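You operate a simulated robot arm through the tools that you are given. There is no shell and no other tool. Be economical: measure what you need, move in short steps, check, and stop when the job is done.

The job below is to be done with a simulated robot arm. You get a single attempt, and the scene is never put back.

JOB
Scoop the powder dose shown on the box into the white bowl.
Fine: scoop back, lid shut, no powder spilt.

The check looks at the end state, three seconds after you hand in, the way a careful person would. Anything else that was tipped, shoved, dropped, spilled or broken makes it a failure. Lids that push on must go on centred and level and be pressed home; caps that screw on are set level and turned clockwise until they are tight.

ROBOT AND FRAMES
A 7-joint arm with a two-finger parallel gripper, fixed in place. Base frame: the origin is at the foot of the arm, x ahead of it, y to its left, z up; the work surface is at about z = 850. Units: mm, degrees, N and s.
With the tool pointing down near the work surface it reaches from about 360 to 780 mm from the base axis. Its first joint turns from -166.0 to 166.0 degrees. Payload 3.91 kg.
Tool frame: the origin (TCP) lies between the finger pads and is the grasp point; the fingertips stand 30 mm ahead of it; z points along the fingers, y is the line along which they close. Largest opening 110 mm; finger width 20, thickness 10; the body of the gripper, 48 by 112 mm, starts 55 mm behind the TCP.
Orientation is that of the tool frame in the base frame, as a unit quaternion [x, y, z, w]. With the fingers straight down and closing along the base's y, the tool's x points along the base's -x, its y along +y and its z along -z.

CONTROLS
- The arm moves only by the tool play_rows. Its argument "motion" is a list that holds one entry, the list of rows, each a list of 7 numbers: the shift along the base's x, y, z in mm, then the turn, a rotation vector about the base's x, y, z in degrees, then the gripper command, from -1 (shut) to 1 (fully open), values between in proportion. In form: [[[tx, ty, tz, wx, wy, wz, fingers], ...]]. A call has 1 to 20 rows; each row shifts and turns the commanded pose from where the row before left it. Rows are played at 5 a second. More than 50 mm and 8.6 degrees between two rows, or a gripper value outside its range, and nothing of the call is played. Where a pose cannot be reached the arm comes as near as it can. A force on the tool above 40 N (or 10 N above the force at the start of the call, whichever is more), or a blocked arm, ends the call early, and 0.2 s more pass. Each finger travels about 153 mm/s and halts on what it meets, pressing with about 28 N; the grip force reading is that of the motor and also rises with nothing between the fingers. The clock runs only during rows and for 0.2 s after the last one: add rows that do not move to give the fingers time. It gives the time, the measured TCP pose, the force on the tool (base axes), the opening and the grip force at its end, in the units of the frame above (readings bear some noise).
- Cameras (640 x 400 px; columns grow to the right, rows downward): "scene" is fixed at [219.8, -499.6, 1731]; the picture's right is [0.73, -0.69, 0.00], its down [-0.54, -0.57, -0.62] and it looks along [0.43, 0.45, -0.78] (base axes); focal length 315 px, centre (320, 200). "wrist" rides on the gripper at [-36, 0, -57] in the tool frame; the picture's right is [0.00, -1.00, 0.00], its down [0.97, 0.00, -0.24] and it looks along [0.24, 0.00, 0.97] (tool axes); focal length 218 px, centre (320, 200).
- get_image(camera): a new picture of that camera. No time passes.
- slide_trunk(by): slides the trunk up (or, below 0, down) by that many mm; the arm rides with it, the base frame stays. It gives what a move gives, with no picture.
- pixel_to_xyz(camera, pixels): for up to 12 pixels [column, row] of the newest picture of that camera ("zoom" is the newest enlarged one), the place [x, y, z] in the base frame of the surface seen there, good to about 2 mm. No time passes.
- enlarge(camera, box): a new picture of the part [left, top, right, bottom] of that camera's present view, enlarged. No time passes.
- sign_off(): hands the job in; it is judged then, once.

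Go step by step. Measure first, check grasps and placings, and put right what went wrong. The budget is 80 turns and 34 pictures, counting those below and the enlarged ones. Unless the task says otherwise, let go and move clear before handing in, and close with one line.

The tools are called after "Emit:" as name(argument=value, ...) on one line, values as JSON. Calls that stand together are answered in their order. play_rows: Moves the arm, as the interface text tells. Its arguments: {"type":"object","properties":{"motion":{"type":"array","items":{"type":"array","items":{"type":"array","items":{"type":"number"}}}}},"required":["motion"]} The other tools are called the same way: slide_trunk (by) slides the trunk up or down; get_image (camera) takes a picture; pixel_to_xyz (camera, pixels) gives the place of the surface under pixels of a picture; enlarge (camera, box) takes an enlarged picture of a part of a camera's view; sign_off () hands the job in.

At the start:

```text
time_s: 0.0
eef_pos: [486.8, 12.1, 1307.4]
tcp_rot: [0.0, 1.0, 0.0, 0.0]
wrist_force: [-1.1, 0.3, -0.5]
width: 109.9
gripper_force: 0.1
trunk travel left (down, up): [-575.0, 35.0]
```

scene: 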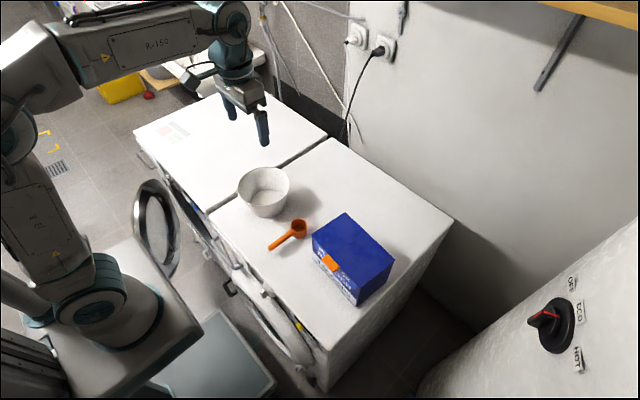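
wrist: 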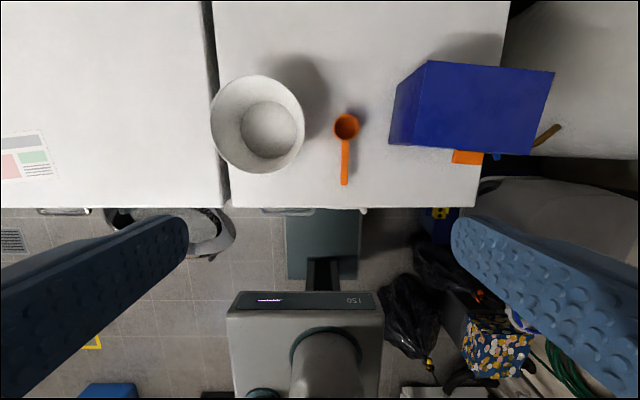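

The scene shows a white bowl, an orange scoop and a blue box with an orange tab. I'll enlarge the box and scoop to read the dose and the lid type.

Emit:
enlarge(camera="scene", box=[290, 200, 410, 310])

Emit:
pixel_to_xyz(camera="scene", pixels=[[346, 214], [394, 261], [313, 237], [360, 282], [357, 305], [316, 256], [331, 263], [299, 228], [272, 247], [288, 237], [265, 200], [300, 221]])

Emit:
pixel_to_xyz(camera="wrist", pixels=[[346, 127], [345, 183], [345, 155], [268, 130], [258, 76], [258, 172], [212, 125], [303, 125], [425, 62], [553, 72], [532, 152], [468, 157]])

```text
3.64 times, centred on (350, 255) of scene
```

zoom: 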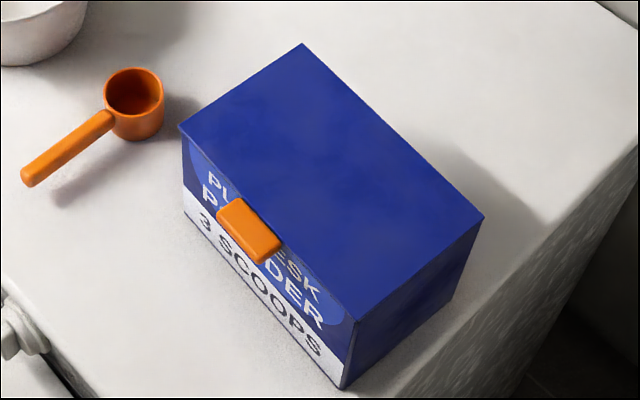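

```text
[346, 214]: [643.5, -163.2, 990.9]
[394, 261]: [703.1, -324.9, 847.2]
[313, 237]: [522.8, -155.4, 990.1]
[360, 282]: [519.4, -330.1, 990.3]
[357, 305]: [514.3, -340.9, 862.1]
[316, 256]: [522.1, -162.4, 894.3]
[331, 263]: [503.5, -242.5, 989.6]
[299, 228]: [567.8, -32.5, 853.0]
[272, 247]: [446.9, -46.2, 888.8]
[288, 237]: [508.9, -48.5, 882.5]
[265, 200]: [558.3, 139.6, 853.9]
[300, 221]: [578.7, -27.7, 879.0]
```

```text
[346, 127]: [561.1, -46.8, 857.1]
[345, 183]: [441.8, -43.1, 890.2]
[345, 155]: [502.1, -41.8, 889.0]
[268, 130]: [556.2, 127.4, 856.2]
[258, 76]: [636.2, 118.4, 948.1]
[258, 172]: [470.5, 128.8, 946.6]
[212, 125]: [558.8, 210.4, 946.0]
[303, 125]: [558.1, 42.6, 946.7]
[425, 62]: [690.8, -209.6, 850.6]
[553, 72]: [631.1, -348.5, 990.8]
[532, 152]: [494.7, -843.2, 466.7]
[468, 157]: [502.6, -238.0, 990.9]
```

The box says "3 SCOOPS". The lid top is at z≈991, and its front tab is near (503,-240). The scoop handle runs along x at y≈-45, and the bowl is centred near (555,127). I'll lower the trunk, then look closer.

Emit:
slide_trunk(by=-200)

Emit:
enlarge(camera="scene", box=[255, 205, 345, 265])

Emit:
get_image(camera="wrist")

```text
time_s: 2.2
eef_pos: [486.9, 13.1, 1107.4]
tcp_rot: [0.001, 1.0, 0.0, 0.0]
wrist_force: [-0.5, 0.1, 0.5]
width: 110.1
gripper_force: 0.0
trunk travel left (down, up): [-375.0, 235.0]
```

```text
6.67 times, centred on (300, 235) of scene
```

zoom: 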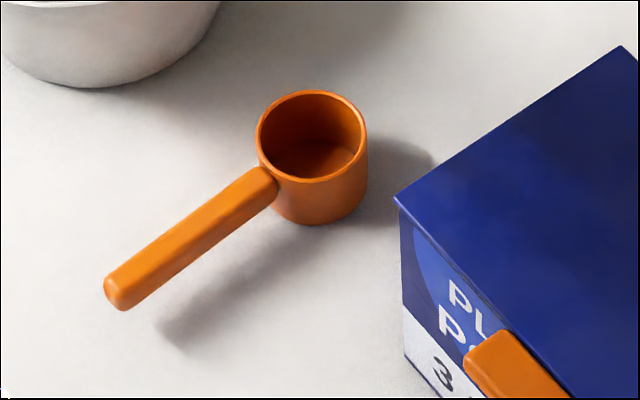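

```text
29 pictures are left
```

wrist: 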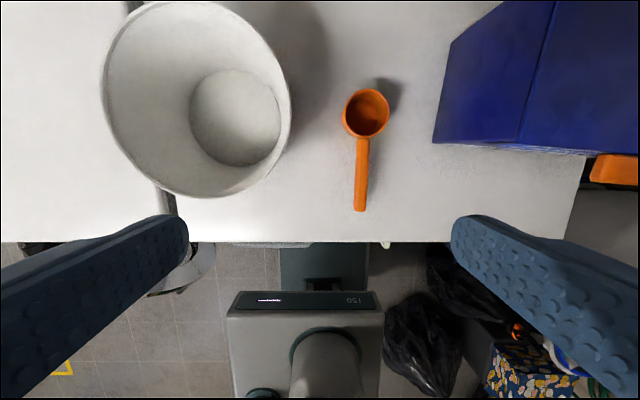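

Emit:
pixel_to_xyz(camera="zoom", pixels=[[312, 90], [257, 140], [366, 135], [313, 181], [305, 222], [265, 175], [277, 198], [110, 283], [125, 308], [310, 155], [495, 330], [465, 360]])

Emit:
pixel_to_xyz(camera="wrist", pixels=[[360, 210], [354, 175], [369, 175], [365, 90], [343, 112], [390, 112], [438, 140], [460, 40], [552, 0], [594, 180], [600, 158], [300, 240]])

```text
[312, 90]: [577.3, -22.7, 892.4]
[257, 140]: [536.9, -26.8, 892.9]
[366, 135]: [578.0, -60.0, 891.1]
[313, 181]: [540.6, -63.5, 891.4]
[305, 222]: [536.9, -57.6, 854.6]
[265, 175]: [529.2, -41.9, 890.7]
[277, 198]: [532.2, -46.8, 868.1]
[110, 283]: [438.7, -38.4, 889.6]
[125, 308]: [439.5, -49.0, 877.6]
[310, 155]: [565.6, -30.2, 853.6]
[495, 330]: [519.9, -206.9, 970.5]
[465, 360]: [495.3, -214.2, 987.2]
```

```text
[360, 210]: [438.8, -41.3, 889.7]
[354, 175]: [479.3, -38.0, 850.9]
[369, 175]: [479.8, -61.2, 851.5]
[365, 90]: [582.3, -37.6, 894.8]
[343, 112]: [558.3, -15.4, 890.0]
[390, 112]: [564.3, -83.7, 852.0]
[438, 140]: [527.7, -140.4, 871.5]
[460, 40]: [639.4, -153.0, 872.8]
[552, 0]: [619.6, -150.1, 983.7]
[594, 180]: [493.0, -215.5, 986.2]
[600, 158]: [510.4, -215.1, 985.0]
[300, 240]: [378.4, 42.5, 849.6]
```

The scoop cup is centred at (558.5,-43) with its rim at z 892. The handle spans x 437–531 at y≈-43, z 877–890. The tab covers x 493–520, y -215..-265 with its top at 987. I'll close the fingers and swing the tool to horizontal in front of the box.

Emit:
play_rows(motion=[[[-6, -23, -4, 0, -8, 0, -1], [-6, -23, -4, 0, -8, 0, -1], [-6, -23, -4, 0, -8, 0, -1], [-6, -23, -4, 0, -8, 0, -1], [-6, -23, -4, 0, -8, 0, -1], [-6, -23, -4, 0, -8, 0, -1], [-6, -23, -4, 0, -8, 0, -1], [-6, -23, -4, 0, -8, 0, -1], [-6, -23, -4, 0, -8, 0, -1], [-6, -23, -4, 0, -8, 0, -1], [-6, -23, -4, 0, -8, 0, -1], [0, 0, 0, 0, 0, 0, -1]]])

Emit:
get_image(camera="scene")

```text
time_s: 4.8
eef_pos: [420.2, -242.2, 1062.6]
tcp_rot: [0.001, 0.72, 0.0, 0.694]
wrist_force: [-0.4, -0.4, 0.3]
width: 0.0
gripper_force: 28.6
trunk travel left (down, up): [-375.0, 235.0]
```

```text
28 pictures are left
```

scene: 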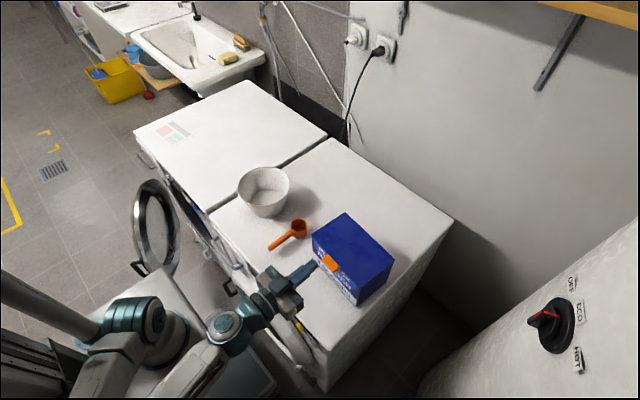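

The horizontal tool pose is reachable. I'll drop it below tab level, still clear in front of the box, and measure the tab's underside.

Emit:
play_rows(motion=[[[0, 0, -40, 0, -1, 0, -1], [0, 0, -40, 0, -1, 0, -1], [0, 2, -37, 0, 0, 0, -1], [0, 0, 0, 0, 0, 0, -1]]])

Emit:
enlarge(camera="scene", box=[265, 230, 375, 305])

Emit:
get_image(camera="wrist")

```text
time_s: 5.8
eef_pos: [420.2, -239.4, 946.1]
tcp_rot: [0.0, 0.707, 0.0, 0.707]
wrist_force: [-0.2, -0.4, -0.5]
width: 0.0
gripper_force: 27.9
trunk travel left (down, up): [-375.0, 235.0]
```

```text
5.33 times, centred on (320, 268) of scene
```

zoom: 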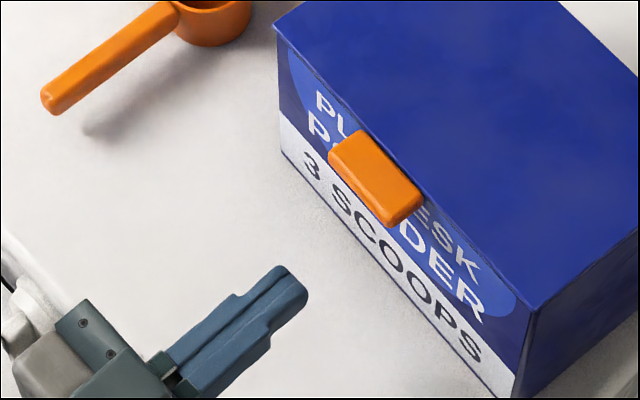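

```text
26 pictures are left
```

wrist: 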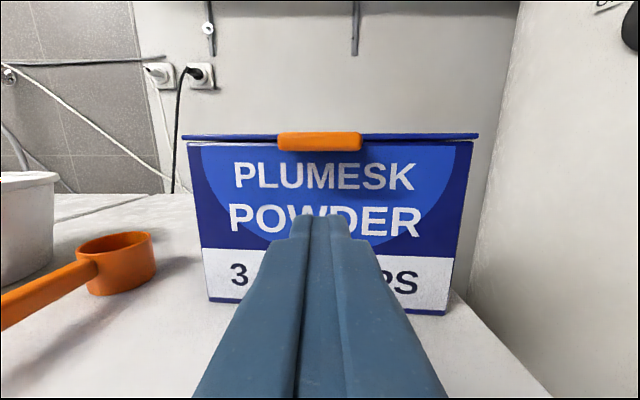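

Emit:
pixel_to_xyz(camera="wrist", pixels=[[320, 150], [320, 134], [280, 142], [360, 142], [320, 155], [182, 137], [478, 136], [210, 300], [443, 312], [320, 214], [320, 136], [450, 141]])

```text
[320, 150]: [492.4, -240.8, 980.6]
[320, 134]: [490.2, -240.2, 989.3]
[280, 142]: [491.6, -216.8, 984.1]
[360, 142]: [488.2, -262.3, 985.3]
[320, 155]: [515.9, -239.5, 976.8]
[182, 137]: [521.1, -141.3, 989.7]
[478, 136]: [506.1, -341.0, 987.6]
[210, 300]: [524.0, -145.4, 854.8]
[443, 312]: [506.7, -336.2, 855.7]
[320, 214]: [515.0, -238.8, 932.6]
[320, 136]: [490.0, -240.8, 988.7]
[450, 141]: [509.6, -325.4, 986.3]
```

The box is yawed about -4.4°. The tab's front is at x≈490 and its underside at z≈979. I'll slide the fingertips under the tab and lift it along the hinge arc, stopping about halfway to check.

Emit:
play_rows(motion=[[[19, -1, 4, 0, 0, -1.5, -1], [19, 0, 6, 0, 0, -1.5, -1], [19, 0, 6, 0, 0, -1.4, -1], [0, 0, 5, 0, 0, 0, -1], [1, 0, 17, 0, 0, 0, -1], [3.4, -0.3, 16.9, 0, 0, 0, -1], [5.5, -0.4, 16.4, 0, 0, 0, -1], [7.6, -0.6, 15.5, 0, 0, 0, -1], [9.6, -0.7, 14.4, 0, 0, 0, -1], [11.4, -0.9, 13, 0, 0, 0, -1], [0, 0, 0, 0, 0, 0, -1]]])

Emit:
get_image(camera="scene")

```text
time_s: 8.2
eef_pos: [515.0, -240.8, 1061.0]
tcp_rot: [0.028, 0.707, -0.028, 0.707]
wrist_force: [0.2, -0.1, -0.1]
width: 0.0
gripper_force: 28.2
trunk travel left (down, up): [-375.0, 235.0]
```

```text
25 pictures are left
```

scene: 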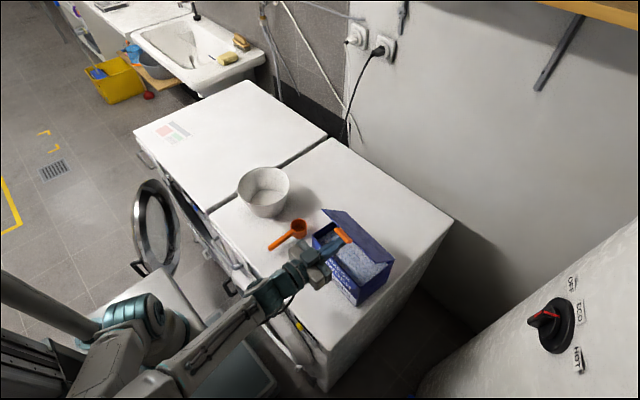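

The lid is about half open and resting on the fingertips, and powder is visible. I'll continue the arc past vertical.

Emit:
play_rows(motion=[[[13, -1, 11.4, 0, 0, 0, -1], [14.4, -1.1, 9.6, 0, 0, 0, -1], [15.5, -1.2, 7.6, 0, 0, 0, -1], [16.4, -1.3, 5.5, 0, 0, 0, -1], [16.9, -1.3, 3.4, 0, 0, 0, -1], [17.2, -1.3, 1.1, 0, 0, 0, -1], [12, -1, -1, 0, 0, 0, -1], [12, -1, -1, 0, 0, 0, -1], [0, 0, 0, 0, 0, 0, -1]]])

Emit:
get_image(camera="scene")

```text
time_s: 10.2
eef_pos: [633.7, -250.9, 1096.4]
tcp_rot: [0.027, 0.707, -0.027, 0.707]
wrist_force: [0.5, 0.0, 0.7]
width: 0.0
gripper_force: 28.0
trunk travel left (down, up): [-375.0, 235.0]
```

```text
24 pictures are left
```

scene: 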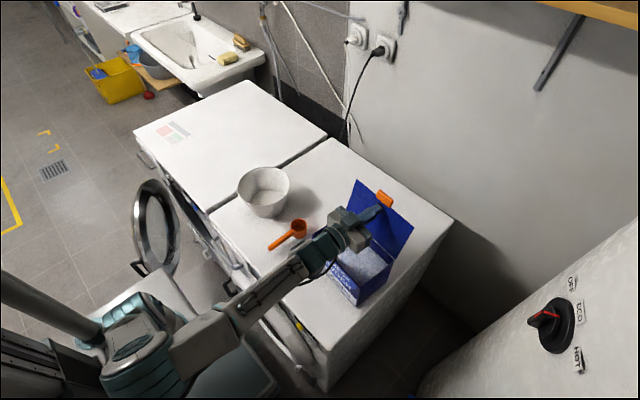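

The lid is past vertical. I'll back off straight and see whether it stays open.

Emit:
play_rows(motion=[[[-10, 1, 0, 0, 0, 0, -1], [-30, 2, 0, 0, 0, 0, -1], [-40, 3, 0, 0, 0, 0, -1], [-40, 3, 10, 0, 0, 0, -1], [-40, 40, 10, 0, 0, 0, -1], [-40, 40, 0, 0, 0, 4.4, -1], [0, 40, 0, 0, 0, 0, -1], [0, 40, 0, 0, 0, 0, -1], [0, 30, 0, 0, 0, 0, -1], [0, 0, 0, 0, 0, 0, -1]]])

Emit:
get_image(camera="scene")

```text
refused: row 5 steps farther than a row can; nothing moved
```

```text
23 pictures are left
```

scene: 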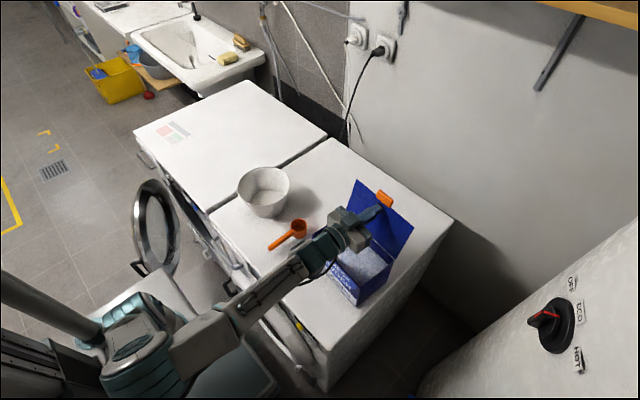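

One row was too long. I'll repeat it with shorter steps and pitch the tool to 30° below horizontal for the scoop grasp.

Emit:
play_rows(motion=[[[-10, 1, 0, 0, 0, 0, -1], [-30, 2, 0, 0, 0, 0, -1], [-40, 3, 0, 0, 0, 0, -1], [-40, 3, 10, 0, 0, 0, -1], [-40, 20, 10, 0, 0, 0, -1], [-30, 30, 0, 0, 0, 4.4, -1], [-20, 40, 0, 0, 7.5, 0, 0], [-20, 40, 0, 0, 7.5, 0, -0.2], [0, 40, 0, 0, 7.5, 0, -0.2], [0, 27, 0, 0, 7.5, 0, -0.2], [0, 0, 0, 0, 0, 0, -0.2]]])

Emit:
get_image(camera="scene")

Emit:
get_image(camera="wrist")

```text
time_s: 12.1
eef_pos: [419.4, -12.5, 1112.6]
tcp_rot: [-0.1, 0.801, 0.076, 0.585]
wrist_force: [0.2, 0.1, -0.5]
width: 44.0
gripper_force: 0.0
trunk travel left (down, up): [-375.0, 235.0]
stopped in row 9: the arm was blocked; the commanded pose is now the measured one
```

```text
22 pictures are left
```

scene: 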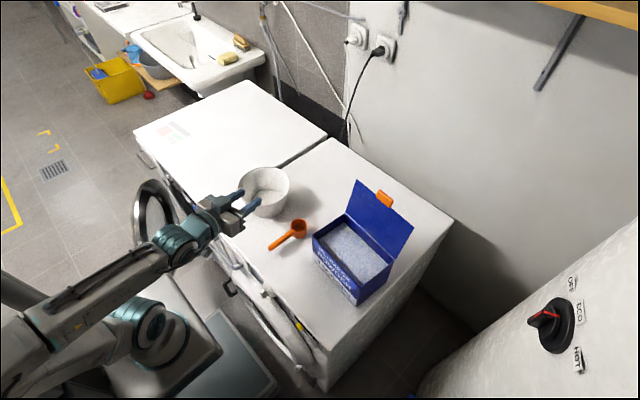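

```text
21 pictures are left
```

wrist: 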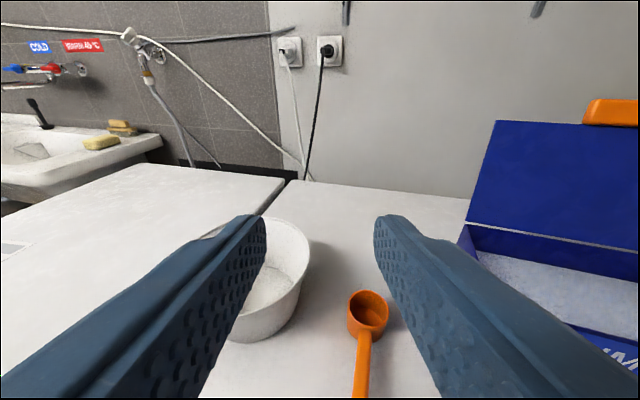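

The lid stays open. The arm hit a block close in, so it sits yawed about 14° with y=-12. I'll correct the orientation while moving further out, above the handle.

Emit:
play_rows(motion=[[[10, -8, -10, -0.6, 4, -4.8, -0.2], [10, -8, -20, -0.6, 4, -4.8, -0.2], [10, -8, -20, -0.6, 4.2, -4.8, -0.2], [0, -6, -10, 0, 0, 0, -0.2], [0, 0, 0, 0, 0, 0, -0.2]]])

```text
time_s: 13.3
eef_pos: [447.6, -43.9, 1056.1]
tcp_rot: [0.002, 0.865, -0.002, 0.501]
wrist_force: [0.0, -0.2, -0.9]
width: 44.0
gripper_force: 0.0
trunk travel left (down, up): [-375.0, 235.0]
```

The pose is now correct. I'll descend around the handle with the fingers open 44 mm, then check before closing.

Emit:
play_rows(motion=[[[5, 0.5, -35, 0, 0, 0, -0.2], [5, 0.5, -35, 0, 0, 0, -0.2], [4, 0, -35, 0, 0, 0, -0.2], [0, 0, -30, 0, 0, 0, -0.2], [0, 0, -20, 0, 0, 0, -0.2], [0, 0, -14, 0, 0, 0, -0.2], [0, 0, 0, 0, 0, 0, -0.2]]])

Emit:
get_image(camera="wrist")

```text
time_s: 14.9
eef_pos: [506.0, -51.7, 906.7]
tcp_rot: [0.003, 0.866, -0.004, 0.5]
wrist_force: [0.4, -0.5, -0.1]
width: 44.1
gripper_force: 0.0
out of reach, approached as far as the arm can: row 2, 3, 4, 5, 6
trunk travel left (down, up): [-375.0, 235.0]
```

```text
20 pictures are left
```

wrist: 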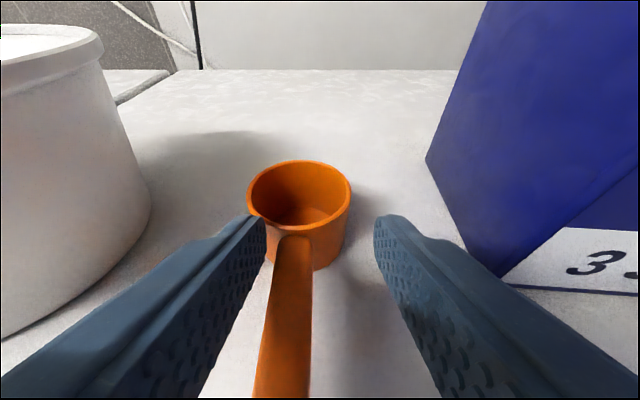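

The arm hit its close-in limit and ended at x=506. I'll locate the shoulder height to choose a better trunk position.

Emit:
get_image(camera="scene")

Emit:
pixel_to_xyz(camera="scene", pixels=[[135, 320], [160, 335], [60, 370], [100, 330], [150, 250], [200, 225]])

```text
19 pictures are left
```

scene: 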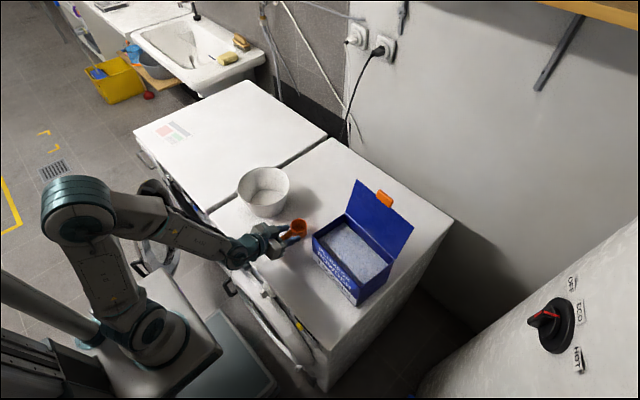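

```text
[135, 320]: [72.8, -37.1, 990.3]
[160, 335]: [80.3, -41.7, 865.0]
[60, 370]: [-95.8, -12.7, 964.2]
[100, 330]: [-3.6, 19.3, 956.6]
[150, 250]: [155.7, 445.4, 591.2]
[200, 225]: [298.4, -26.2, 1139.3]
```

The shoulder is at about z 900, level with the wrist, so the elbow is folded to its limit. I'll lift clear and then lower the trunk by 200 to unfold the arm.

Emit:
play_rows(motion=[[[0, 0, 30, 0, 0, 0, -0.2], [0, 0, 40, 0, 0, 0, -0.2], [0, 2, 45, 0, 0, 0, -0.2], [0, 2, 45, 0, 0, 0, -0.2], [0, 2, 45, 0, 0, 0, -0.2], [0, 0, 0, 0, 0, 0, -0.2]]])

Emit:
slide_trunk(by=-200)

```text
time_s: 16.3
eef_pos: [502.5, -45.2, 1111.4]
tcp_rot: [0.003, 0.866, -0.003, 0.5]
wrist_force: [-0.4, 0.0, -0.1]
width: 43.9
gripper_force: 0.0
trunk travel left (down, up): [-375.0, 235.0]
```

```text
time_s: 18.4
eef_pos: [502.0, -46.2, 910.8]
tcp_rot: [0.002, 0.866, -0.004, 0.5]
wrist_force: [0.0, 0.3, 0.4]
width: 43.8
gripper_force: 0.1
trunk travel left (down, up): [-175.0, 435.0]
```

Next I'll retract to x=462 at this height and make the final descent to z=887.

Emit:
play_rows(motion=[[[-15, 1, 5, 0, 0, 0, -0.2], [-15, 1, 0, 0, 0, 0, -0.2], [-10, 1, 0, 0, 0, 0, -0.2], [0, 0, -15, 0, 0, 0, -0.2], [0, 0, -13, 0, 0, 0, -0.2], [0, 0, 0, 0, 0, 0, -0.2]]])

Emit:
get_image(camera="wrist")

```text
time_s: 19.9
eef_pos: [465.1, -41.5, 887.7]
tcp_rot: [0.001, 0.867, -0.004, 0.498]
wrist_force: [-0.9, -0.5, -0.4]
width: 44.1
gripper_force: 0.0
trunk travel left (down, up): [-175.0, 435.0]
```

```text
18 pictures are left
```

wrist: 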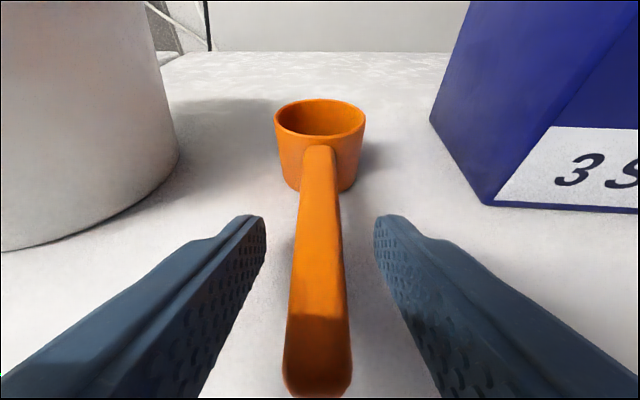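

The handle is centred between the fingers (columns 285–350). I'll lower 3 mm and grip it.

Emit:
play_rows(motion=[[[0, -0.5, -3, 0, 0, 0, -0.2], [0, 0, 0, 0, 0, 0, -0.5], [0, 0, 0, 0, 0, 0, -1], [0, 0, 0, 0, 0, 0, -1], [0, 0, 0, 0, 0, 0, -1]]])

Emit:
play_rows(motion=[[[0, 0, 25, 0, 0, 0, -1], [0, 0, 30, 0, 0, 0, -1], [0, 0, 40, 0, 0, 0, -1], [0, 0, 45, 0, 0, 0, -1], [0, 0, 0, 0, 0, 0, -1]]])

Emit:
get_image(camera="wrist")

Emit:
pixel_to_xyz(camera="scene", pixels=[[350, 240], [330, 245], [375, 265], [360, 270], [345, 230], [385, 264], [352, 250], [355, 183], [414, 227], [320, 233], [340, 215], [388, 261]])

```text
time_s: 21.1
eef_pos: [463.1, -43.5, 882.4]
tcp_rot: [0.003, 0.867, -0.004, 0.499]
wrist_force: [-0.9, 0.7, 1.2]
width: 15.4
gripper_force: 28.0
trunk travel left (down, up): [-175.0, 435.0]
```

```text
time_s: 22.2
eef_pos: [474.4, -40.3, 1009.4]
tcp_rot: [-0.003, 0.876, -0.005, 0.482]
wrist_force: [0.2, 0.3, -1.1]
width: 15.6
gripper_force: 28.2
trunk travel left (down, up): [-175.0, 435.0]
```

```text
17 pictures are left
```

wrist: 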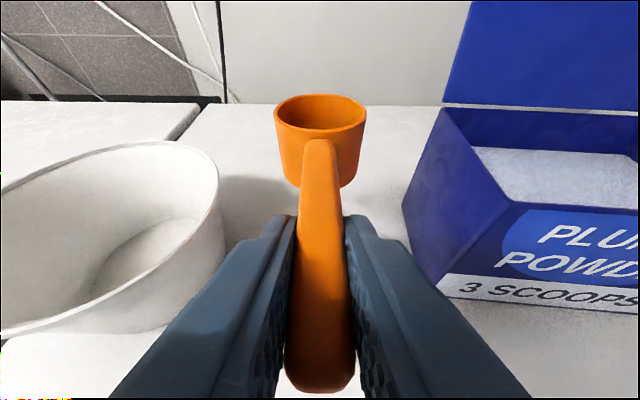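

```text
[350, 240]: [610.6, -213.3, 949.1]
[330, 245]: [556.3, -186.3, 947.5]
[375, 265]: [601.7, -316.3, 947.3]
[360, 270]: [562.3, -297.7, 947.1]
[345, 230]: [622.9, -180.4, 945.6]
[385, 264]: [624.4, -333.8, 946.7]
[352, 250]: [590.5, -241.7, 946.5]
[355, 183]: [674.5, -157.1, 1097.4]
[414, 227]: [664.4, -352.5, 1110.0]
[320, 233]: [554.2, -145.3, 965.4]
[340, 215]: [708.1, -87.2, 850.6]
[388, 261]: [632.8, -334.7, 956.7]
```

The scoop is firmly held at 15.5 mm and level. The powder surface is flat at z≈947 and the box rim is about 987. I'll raise the scoop and move it over the box, then check the settled pose.

Emit:
play_rows(motion=[[[0, 0, 25, 0, 0, 0, -1], [0, -20, 20, 0, 0, 0, -1], [5, -40, 0, 0, 0, 0, -1], [5, -40, 0, 0, 0, 0, -1], [5, -40, 0, 0, 0, 0, -1], [5, -40, 0, 0, 0, 0, -1], [0, -20, 0, 0, 0, 0, -1], [0, 0, 0, 0, 0, 0, -1], [0, 0, 0, 0, 0, 0, -1]]])

Emit:
get_image(camera="wrist")

```text
time_s: 24.2
eef_pos: [482.3, -244.6, 1070.7]
tcp_rot: [0.002, 0.866, -0.003, 0.501]
wrist_force: [0.1, -0.2, -0.2]
width: 15.7
gripper_force: 28.2
trunk travel left (down, up): [-175.0, 435.0]
```

```text
16 pictures are left
```

wrist: 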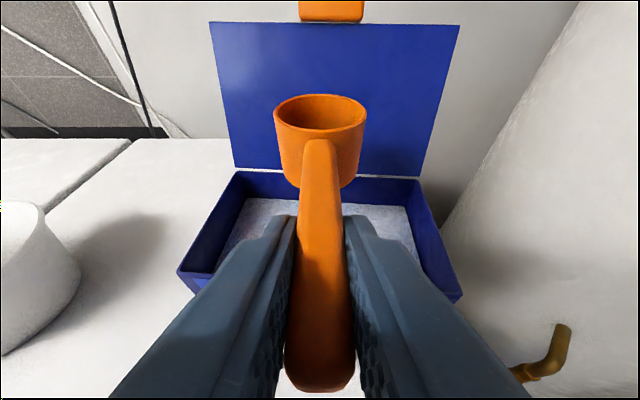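

Emit:
pixel_to_xyz(camera="wrist", pixels=[[320, 97], [276, 115], [365, 115], [300, 128], [320, 172], [235, 172], [412, 180], [250, 198], [380, 208], [180, 270], [236, 225], [450, 270]])

```text
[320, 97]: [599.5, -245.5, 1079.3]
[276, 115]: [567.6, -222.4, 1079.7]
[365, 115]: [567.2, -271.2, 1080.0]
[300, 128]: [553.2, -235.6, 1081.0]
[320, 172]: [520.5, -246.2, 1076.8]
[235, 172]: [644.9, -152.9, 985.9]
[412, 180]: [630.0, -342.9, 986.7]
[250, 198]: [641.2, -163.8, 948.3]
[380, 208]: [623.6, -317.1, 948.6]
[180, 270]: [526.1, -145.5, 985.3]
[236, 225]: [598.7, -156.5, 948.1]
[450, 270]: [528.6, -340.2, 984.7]
```

The cup is where I expected it, at x≈576 with its rim at z 1080. I'll pitch it down 65° over the powder, then plunge.

Emit:
play_rows(motion=[[[7, 0, 2.6, 0, 8.1, 0, -1], [7, 0, 2.6, 0, 8.1, 0, -1], [7, 0, 2.6, 0, 8.1, 0, -1], [7, 0, 2.6, 0, 8.1, 0, -1], [7, 0, 2.6, 0, 8.1, 0, -1], [7, 0, 2.6, 0, 8.1, 0, -1], [7, 0, 2.6, 0, 8.2, 0, -1], [7, 0, 2.6, 0, 8.2, 0, -1], [0, 0, 0, 0, 0, 0, -1]]])

Emit:
get_image(camera="scene")

```text
time_s: 26.2
eef_pos: [501.3, -228.0, 1052.7]
tcp_rot: [-0.001, 0.999, -0.002, 0.038]
wrist_force: [5.0, -1.1, 0.5]
width: 15.7
gripper_force: 28.0
out of reach, approached as far as the arm can: row 6, 7, 8
trunk travel left (down, up): [-175.0, 435.0]
```

```text
15 pictures are left
```

scene: 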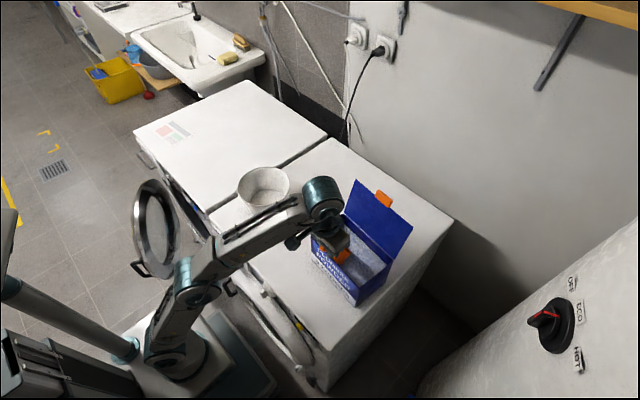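

With the trunk this low the arm is over-stretched. It drew back until the cup bottom probably grazes the front wall (5 N along x). I'll raise the trunk by 150, which lifts the cup clear and restores reach.

Emit:
slide_trunk(by=150)

Emit:
enlarge(camera="scene", box=[290, 170, 430, 310])

```text
time_s: 28.0
eef_pos: [500.6, -227.2, 1204.3]
tcp_rot: [0.0, 0.999, -0.002, 0.038]
wrist_force: [0.3, 0.1, -1.1]
width: 15.4
gripper_force: 27.5
trunk travel left (down, up): [-325.0, 285.0]
```

```text
2.86 times, centred on (360, 240) of scene
```

zoom: 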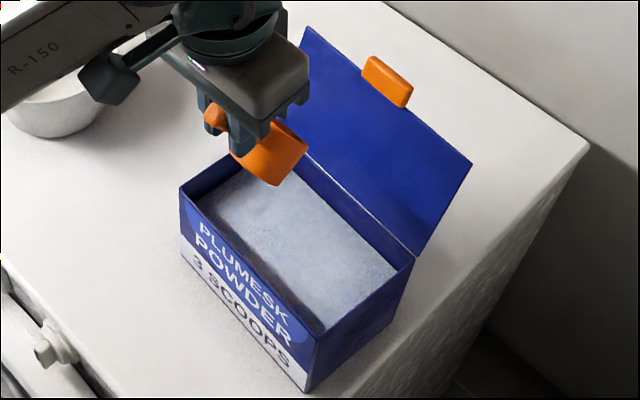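

Emit:
pixel_to_xyz(camera="zoom", pixels=[[181, 190], [317, 333], [300, 155], [414, 256], [305, 388], [213, 120], [225, 130], [275, 184], [306, 153], [240, 150], [270, 160], [195, 205]])

Emit:
get_image(camera="wrist")

```text
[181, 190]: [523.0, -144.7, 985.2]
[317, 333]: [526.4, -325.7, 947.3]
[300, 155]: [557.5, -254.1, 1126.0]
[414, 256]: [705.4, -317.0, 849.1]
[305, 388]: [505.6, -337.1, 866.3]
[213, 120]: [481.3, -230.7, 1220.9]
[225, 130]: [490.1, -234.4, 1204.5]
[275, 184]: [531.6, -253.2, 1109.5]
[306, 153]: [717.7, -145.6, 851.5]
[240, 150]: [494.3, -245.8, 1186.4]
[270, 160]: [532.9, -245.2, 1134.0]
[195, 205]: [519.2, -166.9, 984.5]
```

```text
13 pictures are left
```

wrist: 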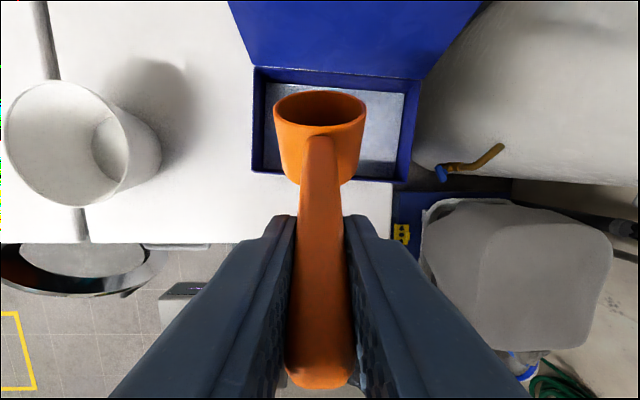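

The grip is unchanged, and the box corner is still at (523,-145). I'll move to the pitched pre-plunge pose above the powder.

Emit:
play_rows(motion=[[[10, -5, -25, 0, 3, 0, -1], [10, -5, -29, 0, 3, 0, -1], [10, -4, -29, 0, 3, 0, -1], [9, -4, -29, 0, 0.4, 0, -1], [0, 0, 0, 0, 0, 0, -1], [0, 0, 0, 0, 0, 0, -1]]])

```text
time_s: 29.4
eef_pos: [539.8, -244.3, 1091.0]
tcp_rot: [0.001, 0.999, -0.002, -0.043]
wrist_force: [0.1, -0.1, -0.1]
width: 15.3
gripper_force: 27.7
trunk travel left (down, up): [-325.0, 285.0]
```

The pose matches the plan. Now I'll plunge to bring the rim centre to z 912.

Emit:
play_rows(motion=[[[0, 0, -16, 0, 0, 0, -1], [0, 0, -16, 0, 0, 0, -1], [0, 0, -16, 0, 0, 0, -1], [0, 0, -13, 0, 0, 0, -1], [0, 0, -12, 0, 0, 0, -1], [0, 0, -12, 0, 0, 0, -1], [0, 0, -12, 0, 0, 0, -1], [0, 0, 0, 0, 0, 0, -1]]])

```text
time_s: 31.2
eef_pos: [540.2, -245.1, 994.8]
tcp_rot: [0.0, 0.999, -0.002, -0.042]
wrist_force: [-0.5, -1.3, -0.6]
width: 15.5
gripper_force: 27.2
trunk travel left (down, up): [-325.0, 285.0]
```

There was little resistance. Next I'll sweep forward while levelling, rise along the planned clear path, and level out above the box.

Emit:
play_rows(motion=[[[-0.7, 0, -2.4, 0, -3.75, 0, -1], [-0.7, 0, -2.4, 0, -3.75, 0, -1], [-0.7, 0, -2.4, 0, -3.75, 0, -1], [-0.5, 0, -2.4, 0, -3.75, 0, -1], [-2.6, 0, 7.1, 0, -3, 0, -1], [-2.6, 0, 7.1, 0, -3, 0, -1], [-2.6, 0, 7.1, 0, -3, 0, -1], [-2.6, 0, 7.1, 0, -3, 0, -1], [-4.6, 0, 5.1, 0, -4.5, 0, -1], [-4.6, 0, 5.1, 0, -4.5, 0, -1], [-4.6, 0, 5.1, 0, -4.5, 0, -1], [-4.6, 0, 5.1, 0, -4.5, 0, -1], [-3.5, 0, 6, 0, -5, 0, -1], [-3.5, 0, 6, 0, -5, 0, -1], [-3.5, 0, 6, 0, -5, 0, -1], [-3.5, 0, 6, 0, -5, 0, -1], [0, 0, 0, 0, 0, 0, -1], [0, 0, 0, 0, 0, 0, -1]]])

Emit:
get_image(camera="wrist")

```text
time_s: 35.0
eef_pos: [496.1, -245.1, 1057.8]
tcp_rot: [0.002, 0.866, -0.002, 0.5]
wrist_force: [0.0, -0.5, -1.1]
width: 15.5
gripper_force: 28.5
trunk travel left (down, up): [-325.0, 285.0]
```

```text
12 pictures are left
```

wrist: 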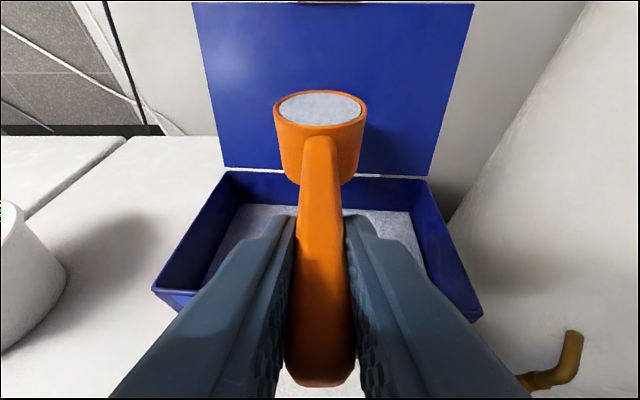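

The scoop is level-full (pixels 280–360, 92–125). I'll carry it level and smoothly over to the bowl.

Emit:
play_rows(motion=[[[-1, 8, 0, 0, 0, 0, -1], [-2, 16, 0, 0, 0, 0, -1], [-2, 22, 0, 0, 0, 0, -1], [-2, 22, 0, 0, 0, 0, -1], [-2, 22, 0, 0, 0, 0, -1], [-2, 22, 0, 0, 0, 0, -1], [-2, 22, 0, 0, 0, 0, -1], [-2, 22, 0, 0, 0, 0, -1], [-2, 22, 0, 0, 0, 0, -1], [-2, 22, 0, 0, 0, 0, -1], [-2, 22, 0, 0, 0, 0, -1], [-2, 22, 0, 0, 0, 0, -1], [-2, 22, 0, 0, 0, 0, -1], [-2, 22, 0, 0, 0, 0, -1], [-2, 22, 0, 0, 0, 0, -1], [-2, 22, 0, 0, 0, 0, -1], [-2, 22, -5, 0, 0, 0, -1], [-2, 12, -5, 0, 0, 0, -1], [-1, 6, -5, 0, 0, 0, -1], [0, 0, 0, 0, 0, 0, -1]]])

```text
time_s: 39.0
eef_pos: [452.8, 174.0, 1016.0]
tcp_rot: [-0.044, 0.887, 0.059, 0.457]
wrist_force: [0.3, 0.1, -1.6]
width: 15.2
gripper_force: 27.6
trunk travel left (down, up): [-325.0, 285.0]
stopped in row 20: the arm was blocked; the commanded pose is now the measured one
```

The arm deviated at the end (y=174, slightly yawed). I'll check where the cup is and whether any powder spilled.

Emit:
get_image(camera="scene")

Emit:
pixel_to_xyz(camera="scene", pixels=[[240, 170], [250, 170], [260, 168], [240, 180], [270, 200]])

```text
11 pictures are left
```

scene: 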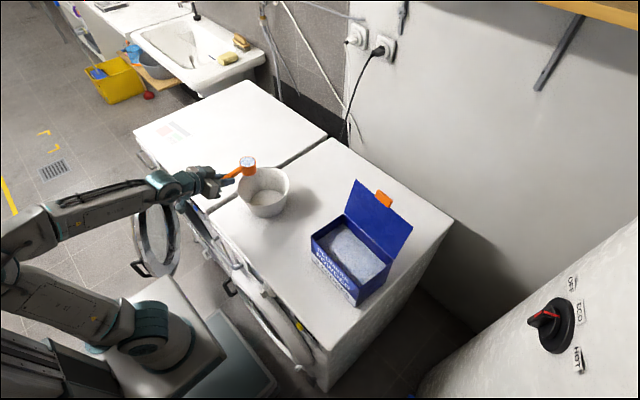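

```text
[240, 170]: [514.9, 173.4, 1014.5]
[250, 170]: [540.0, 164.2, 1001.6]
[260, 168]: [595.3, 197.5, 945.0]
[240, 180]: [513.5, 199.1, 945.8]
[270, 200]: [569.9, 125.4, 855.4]
```

The cup is still upright and full at about (548,170), over the bowl side. I'll gently straighten and recentre.

Emit:
play_rows(motion=[[[4, -6, 6, -0.8, -1.4, -1.9, -1], [4, -12, 6, -0.8, -1.4, -1.9, -1], [4, -13, 6, -0.8, -1.4, -1.9, -1], [2, -10, 6, -0.9, -1.3, -2, -1], [0, -6, 2, 0, 0, 0, -1], [0, 0, 0, 0, 0, 0, -1], [0, 0, 0, 0, 0, 0, -1]]])

```text
time_s: 40.6
eef_pos: [462.4, 161.6, 1019.3]
tcp_rot: [-0.035, 0.881, 0.044, 0.47]
wrist_force: [-1.0, -0.3, -0.3]
width: 15.5
gripper_force: 28.5
trunk travel left (down, up): [-325.0, 285.0]
```

Emit:
play_rows(motion=[[[0, 0, 0, 0, 0, 0, -1], [0, 0, 0, 0, 0, 0, -1], [0, 0, 0, 0, 0, 0, -1], [0, 0, 0, 0, 0, 0, -1], [0, 0, 0, 0, 0, 0, -1]]])

```text
time_s: 41.8
eef_pos: [464.5, 156.3, 1019.0]
tcp_rot: [-0.028, 0.882, 0.04, 0.469]
wrist_force: [0.3, -0.6, -1.0]
width: 15.3
gripper_force: 27.6
trunk travel left (down, up): [-325.0, 285.0]
```

It is converging slowly, probably because it is near an awkward joint posture. I'll move outward 25 mm, which eased things before, and let it settle.

Emit:
play_rows(motion=[[[5, 0, 0, 0, 0, 0, -1], [8, 0, 0, 0, 0, 0, -1], [8, 0, 0, 0, 0, 0, -1], [4, 0, 0, 0, 0, 0, -1], [0, 0, 0, 0, 0, 0, -1], [0, 0, 0, 0, 0, 0, -1]]])

```text
time_s: 42.6
eef_pos: [471.7, 183.2, 1028.8]
tcp_rot: [-0.056, 0.873, 0.048, 0.481]
wrist_force: [0.3, 0.0, -1.6]
width: 15.6
gripper_force: 28.1
trunk travel left (down, up): [-325.0, 285.0]
stopped in row 4: the arm was blocked; the commanded pose is now the measured one
```

It's blocked again, so the arm is folded too tightly here. I'll raise the tool to lengthen the arm and then lower the trunk, as that worked for the grasp.

Emit:
play_rows(motion=[[[0, 0, 10, 0, 0, 0, -1], [0, 0, 15, 0, 0, 0, -1], [0, -4, 20, 0, 0, 0, -1], [0, -8, 20, 0, 0, 0, -1], [0, -10, 20, 0, 0, 0, -1], [0, -10, 20, 0, 0, 0, -1], [0, -10, 20, 0, 0, 0, -1], [0, -6, 10, 0, 0, 0, -1], [0, 0, 0, 0, 0, 0, -1], [0, 0, 0, 0, 0, 0, -1]]])

```text
time_s: 44.9
eef_pos: [471.0, 135.3, 1162.1]
tcp_rot: [-0.056, 0.873, 0.047, 0.483]
wrist_force: [0.2, 0.0, -1.2]
width: 15.6
gripper_force: 27.5
trunk travel left (down, up): [-325.0, 285.0]
```

It tracks well now. I'll straighten the orientation here, then lower the trunk 120.

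Emit:
play_rows(motion=[[[0, -2, 0, -0.5, -0.7, -2.8, -1], [0, -3, 0, -0.5, -0.7, -2.8, -1], [0, -3, 0, -0.5, -0.7, -2.7, -1], [0, 0, 0, 0, 0, 0, -1], [0, 0, 0, 0, 0, 0, -1]]])

Emit:
slide_trunk(by=-120)

Emit:
get_image(camera="wrist")

```text
time_s: 46.0
eef_pos: [470.5, 125.2, 1164.1]
tcp_rot: [0.001, 0.866, -0.001, 0.5]
wrist_force: [-0.3, -0.2, -0.8]
width: 15.6
gripper_force: 28.0
trunk travel left (down, up): [-325.0, 285.0]
```

```text
time_s: 47.5
eef_pos: [472.5, 124.9, 1043.1]
tcp_rot: [0.002, 0.866, -0.001, 0.499]
wrist_force: [0.1, -0.6, -1.7]
width: 15.4
gripper_force: 27.4
trunk travel left (down, up): [-205.0, 405.0]
```

```text
10 pictures are left
```

wrist: 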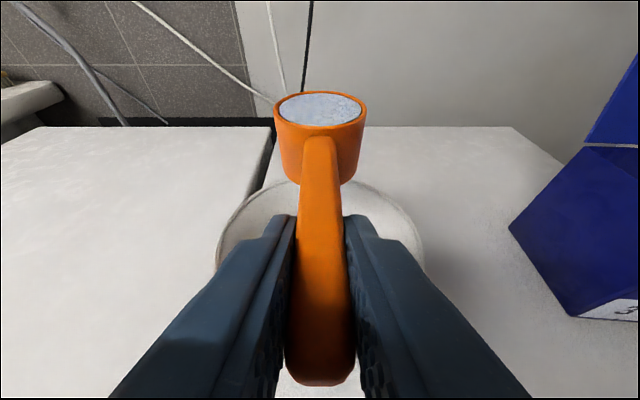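

Full and level over the bowl centre. I'll roll the scoop about the tool axis, shifting so the mouth stays above the bowl centre as it pours.

Emit:
play_rows(motion=[[[1.5, 7, 0, 7.36, 0, -4.25, -1], [1.5, 7, 0, 7.36, 0, -4.25, -1], [1.5, 7, 0, 7.36, 0, -4.25, -1], [1.5, 7, 0, 7.36, 0, -4.25, -1], [1.5, 7, 0, 7.36, 0, -4.25, -1], [1.5, 6, 0, 7.36, 0, -4.25, -1], [1.5, 5, 0, 7.36, 0, -4.25, -1], [1.5, 4, 0, 7.36, 0, -4.25, -1], [1.5, 2, 0, 7.36, 0, -4.25, -1], [1.5, 1, 0, 7.36, 0, -4.25, -1], [1.5, 0, 0, 7.36, 0, -4.25, -1], [1.5, -1, 0, 7.36, 0, -4.25, -1], [1.5, -3, 0, 7.36, 0, -4.25, -1], [1.5, -4, 0, 7.36, 0, -4.25, -1], [1.5, -5, 0, 7.36, 0, -4.25, -1], [1.5, -6, 0, 7.36, 0, -4.25, -1], [1.5, -6, 0, 7.36, 0, -4.25, -1], [0, -6, 0, 7.36, 0, -4.25, -1], [0, 0, 0, 0, 0, 0, -1], [0, 0, 0, 0, 0, 0, -1]]])

Emit:
get_image(camera="scene")

```text
time_s: 48.7
eef_pos: [462.8, 216.3, 1029.1]
tcp_rot: [0.242, 0.843, 0.215, 0.429]
wrist_force: [-0.2, 0.0, -0.4]
width: 15.6
gripper_force: 28.7
trunk travel left (down, up): [-205.0, 405.0]
stopped in row 5: the arm was blocked; the commanded pose is now the measured one
```

```text
9 pictures are left
```

scene: 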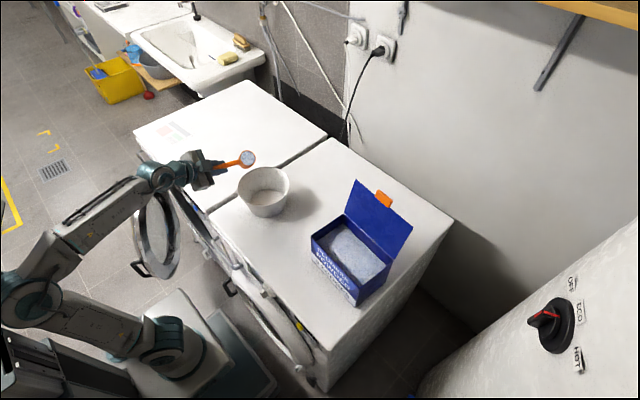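

The same block came up moving toward +y, though the powder is still in the cup. I'll return level and raise, then pour with the opposite roll so the wrist moves toward -y, where the arm tracks well.

Emit:
play_rows(motion=[[[1, -4, 12, -3.6, -0.6, 1.2, -1], [2, -12, 20, -7.2, -1.2, 2.4, -1], [2, -18, 20, -7.2, -1.2, 2.4, -1], [3, -20, 20, -7.2, -1.2, 2.4, -1], [2, -20, 20, -7.2, -1.2, 2.4, -1], [2, -14, 10, -3.5, -0.4, 1.1, -1], [0, -6, 5, 0, 0, 0, -1], [0, 0, 0, 0, 0, 0, -1], [0, 0, 0, 0, 0, 0, -1]]])

Emit:
get_image(camera="wrist")

```text
time_s: 50.7
eef_pos: [474.6, 120.7, 1137.8]
tcp_rot: [0.003, 0.865, -0.004, 0.502]
wrist_force: [-0.5, -0.2, -1.4]
width: 15.2
gripper_force: 28.1
trunk travel left (down, up): [-205.0, 405.0]
```

```text
8 pictures are left
```

wrist: 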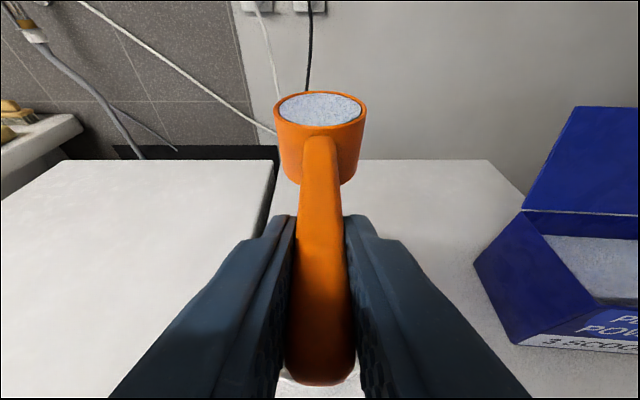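

Still full. I'll roll the other way while shifting toward -y, starting with a first part to check tracking.

Emit:
play_rows(motion=[[[1.5, -3, -5, -4, 0, 2.3, -1], [1.5, -6, -8, -7.3, 0, 4.2, -1], [1.5, -7, -8, -7.3, 0, 4.2, -1], [1.5, -7, -8, -7.3, 0, 4.2, -1], [1.5, -7, -8, -7.3, 0, 4.2, -1], [1.5, -6, -8, -7.3, 0, 4.2, -1], [0, 0, 0, 0, 0, 0, -1]]])

```text
time_s: 52.3
eef_pos: [483.3, 84.6, 1091.4]
tcp_rot: [-0.343, 0.793, -0.2, 0.462]
wrist_force: [-0.4, 0.8, -1.1]
width: 15.4
gripper_force: 27.7
trunk travel left (down, up): [-205.0, 405.0]
```

It tracks perfectly (now at about 47° roll). I'll continue the pour to about 160°.

Emit:
play_rows(motion=[[[1.5, -5, -5, -7.3, 0, 4.2, -1], [1.5, -4, -5, -7.3, 0, 4.2, -1], [1.5, -3, -5, -7.3, 0, 4.2, -1], [1.5, -2, -4, -7.3, 0, 4.2, -1], [1.5, -1, -4, -7.3, 0, 4.2, -1], [1.5, 0, -4, -7.3, 0, 4.2, -1], [1, 1, 0, -7.3, 0, 4.2, -1], [1, 2, 0, -7.3, 0, 4.2, -1], [1, 3, 0, -7.3, 0, 4.2, -1], [1, 4, 0, -7.3, 0, 4.2, -1], [1, 5, 0, -7.3, 0, 4.2, -1], [0, 5, 0, -7.3, 0, 4.2, -1], [0, 6, 0, -7.3, 0, 4.2, -1], [0, 0, 0, 0, 0, 0, -1], [0, 0, 0, 0, 0, 0, -1], [0, 0, 0, 0, 0, 0, -1]]])

Emit:
get_image(camera="scene")

```text
time_s: 55.7
eef_pos: [497.2, 96.3, 1066.5]
tcp_rot: [0.848, -0.176, 0.489, -0.107]
wrist_force: [-0.3, 0.1, -1.2]
width: 15.4
gripper_force: 27.8
trunk travel left (down, up): [-205.0, 405.0]
```

```text
7 pictures are left
```

scene: 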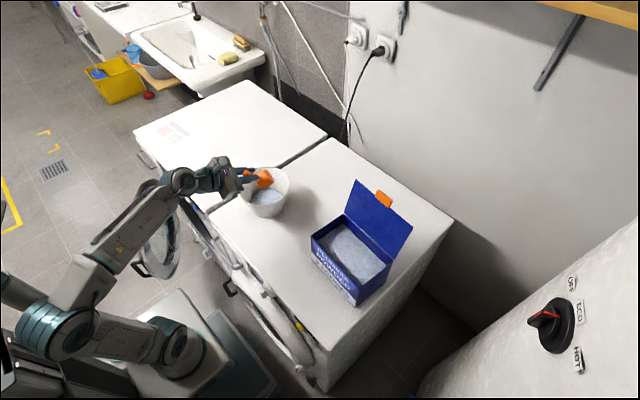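

The powder is in the bowl and nothing has spilled. I'll roll back to upright while drifting toward the box.

Emit:
play_rows(motion=[[[0, 0, 3, 4, 0, -2.3, -1], [-1, -1, 2, 7.3, 0, -4.2, -1], [-1, -2, 2, 7.3, 0, -4.2, -1], [-1, -3, 2, 7.3, 0, -4.2, -1], [-1, -3, 2, 7.3, 0, -4.2, -1], [-1, -3, 2, 7.3, 0, -4.2, -1], [-1, -3, 2, 7.3, 0, -4.2, -1], [-1, -3, 2, 7.3, 0, -4.2, -1], [-1, -3, 2, 7.3, 0, -4.2, -1], [-1, -3, 2, 7.3, 0, -4.2, -1], [-1, -4, 2, 7.3, 0, -4.2, -1], [-1, -5, 2, 7.3, 0, -4.2, -1], [-1, -5, 2, 7.3, 0, -4.2, -1], [-1, -5, 2, 7.3, 0, -4.2, -1], [-1, -5, 2, 7.3, 0, -4.2, -1], [-1, -5, 2, 7.3, 0, -4.2, -1], [-1, -5, 2, 7.3, 0, -4.2, -1], [-1, -5, 2, 7.3, 0, -4.2, -1], [0, -5, 2, 7.3, 0, -4.2, -1], [0, 0, 0, 0, 0, 0, -1]]])

```text
time_s: 59.9
eef_pos: [482.0, 27.0, 1106.0]
tcp_rot: [0.003, 0.865, -0.002, 0.502]
wrist_force: [-0.5, 0.6, -0.8]
width: 15.7
gripper_force: 28.2
trunk travel left (down, up): [-205.0, 405.0]
```

The scoop is upright again. I'll raise the trunk by 120 and move to the pre-plunge pose, over fresh powder at y=-205.

Emit:
slide_trunk(by=120)

Emit:
play_rows(motion=[[[6, -23.2, -13.4, 0, 6.5, 0, -1], [6, -23.2, -13.4, 0, 6.5, 0, -1], [6, -23.2, -13.4, 0, 6.5, 0, -1], [6, -23.2, -13.4, 0, 6.5, 0, -1], [6, -23.2, -13.4, 0, 6.5, 0, -1], [6, -23.2, -13.4, 0, 6.5, 0, -1], [6, -23.2, -13.4, 0, 6.5, 0, -1], [6, -23.2, -13.4, 0, 6.5, 0, -1], [6, -23.2, -13.4, 0, 6.5, 0, -1], [6, -23.2, -13.4, 0, 6.5, 0, -1], [0, 0, 0, 0, 0, 0, -1], [0, 0, 0, 0, 0, 0, -1]]])

```text
time_s: 61.4
eef_pos: [481.4, 26.0, 1224.9]
tcp_rot: [0.002, 0.865, -0.002, 0.502]
wrist_force: [0.3, -0.1, 0.1]
width: 15.7
gripper_force: 28.1
trunk travel left (down, up): [-325.0, 285.0]
```

```text
time_s: 64.0
eef_pos: [540.8, -206.3, 1090.4]
tcp_rot: [0.0, 0.999, -0.003, -0.041]
wrist_force: [0.6, 0.9, -1.0]
width: 15.4
gripper_force: 28.4
trunk travel left (down, up): [-325.0, 285.0]
```

On target. I'll plunge and sweep as before, 2 mm further in because of the box's yaw.

Emit:
play_rows(motion=[[[1, 0, -16, 0, 0, 0, -1], [1, 0, -16, 0, 0, 0, -1], [0, 0, -16, 0, 0, 0, -1], [0, 0, -13, 0, 0, 0, -1], [0, 0, -12, 0, 0, 0, -1], [0, 0, -12, 0, 0, 0, -1], [0, 0, -12, 0, 0, 0, -1], [0, 0, 0, 0, 0, 0, -1]]])

Emit:
play_rows(motion=[[[-0.7, 0, -2.4, 0, -3.75, 0, -1], [-0.7, 0, -2.4, 0, -3.75, 0, -1], [-0.7, 0, -2.4, 0, -3.75, 0, -1], [-0.5, 0, -2.4, 0, -3.75, 0, -1], [-2.6, 0, 7.1, 0, -3, 0, -1], [-2.6, 0, 7.1, 0, -3, 0, -1], [-2.6, 0, 7.1, 0, -3, 0, -1], [-2.6, 0, 7.1, 0, -3, 0, -1], [-4.6, 0, 5.1, 0, -4.5, 0, -1], [-4.6, 0, 5.1, 0, -4.5, 0, -1], [-4.6, 0, 5.1, 0, -4.5, 0, -1], [-4.6, 0, 5.1, 0, -4.5, 0, -1], [-3.5, 0, 6, 0, -5, 0, -1], [-3.5, 0, 6, 0, -5, 0, -1], [-3.5, 0, 6, 0, -5, 0, -1], [-3.5, 0, 6, 0, -5, 0, -1], [0, 0, 20, 0, 0, 0, -1], [0, 0, 30, 0, 0, 0, -1], [0, 0, 20, 0, 0, 0, -1], [0, 0, 0, 0, 0, 0, -1]]])

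Emit:
get_image(camera="wrist")

```text
time_s: 65.8
eef_pos: [544.4, -205.2, 993.8]
tcp_rot: [0.0, 0.999, -0.003, -0.041]
wrist_force: [0.4, 0.7, -0.5]
width: 15.4
gripper_force: 28.0
trunk travel left (down, up): [-325.0, 285.0]
```

```text
time_s: 70.0
eef_pos: [498.2, -203.9, 1128.6]
tcp_rot: [0.002, 0.865, -0.003, 0.503]
wrist_force: [-0.5, 0.2, -0.5]
width: 15.5
gripper_force: 28.8
trunk travel left (down, up): [-325.0, 285.0]
```

```text
6 pictures are left
```

wrist: 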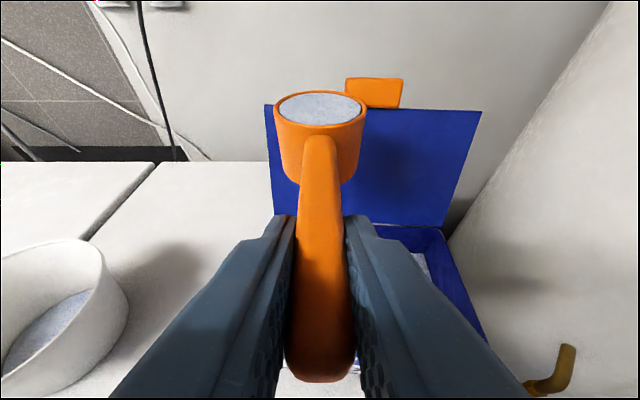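

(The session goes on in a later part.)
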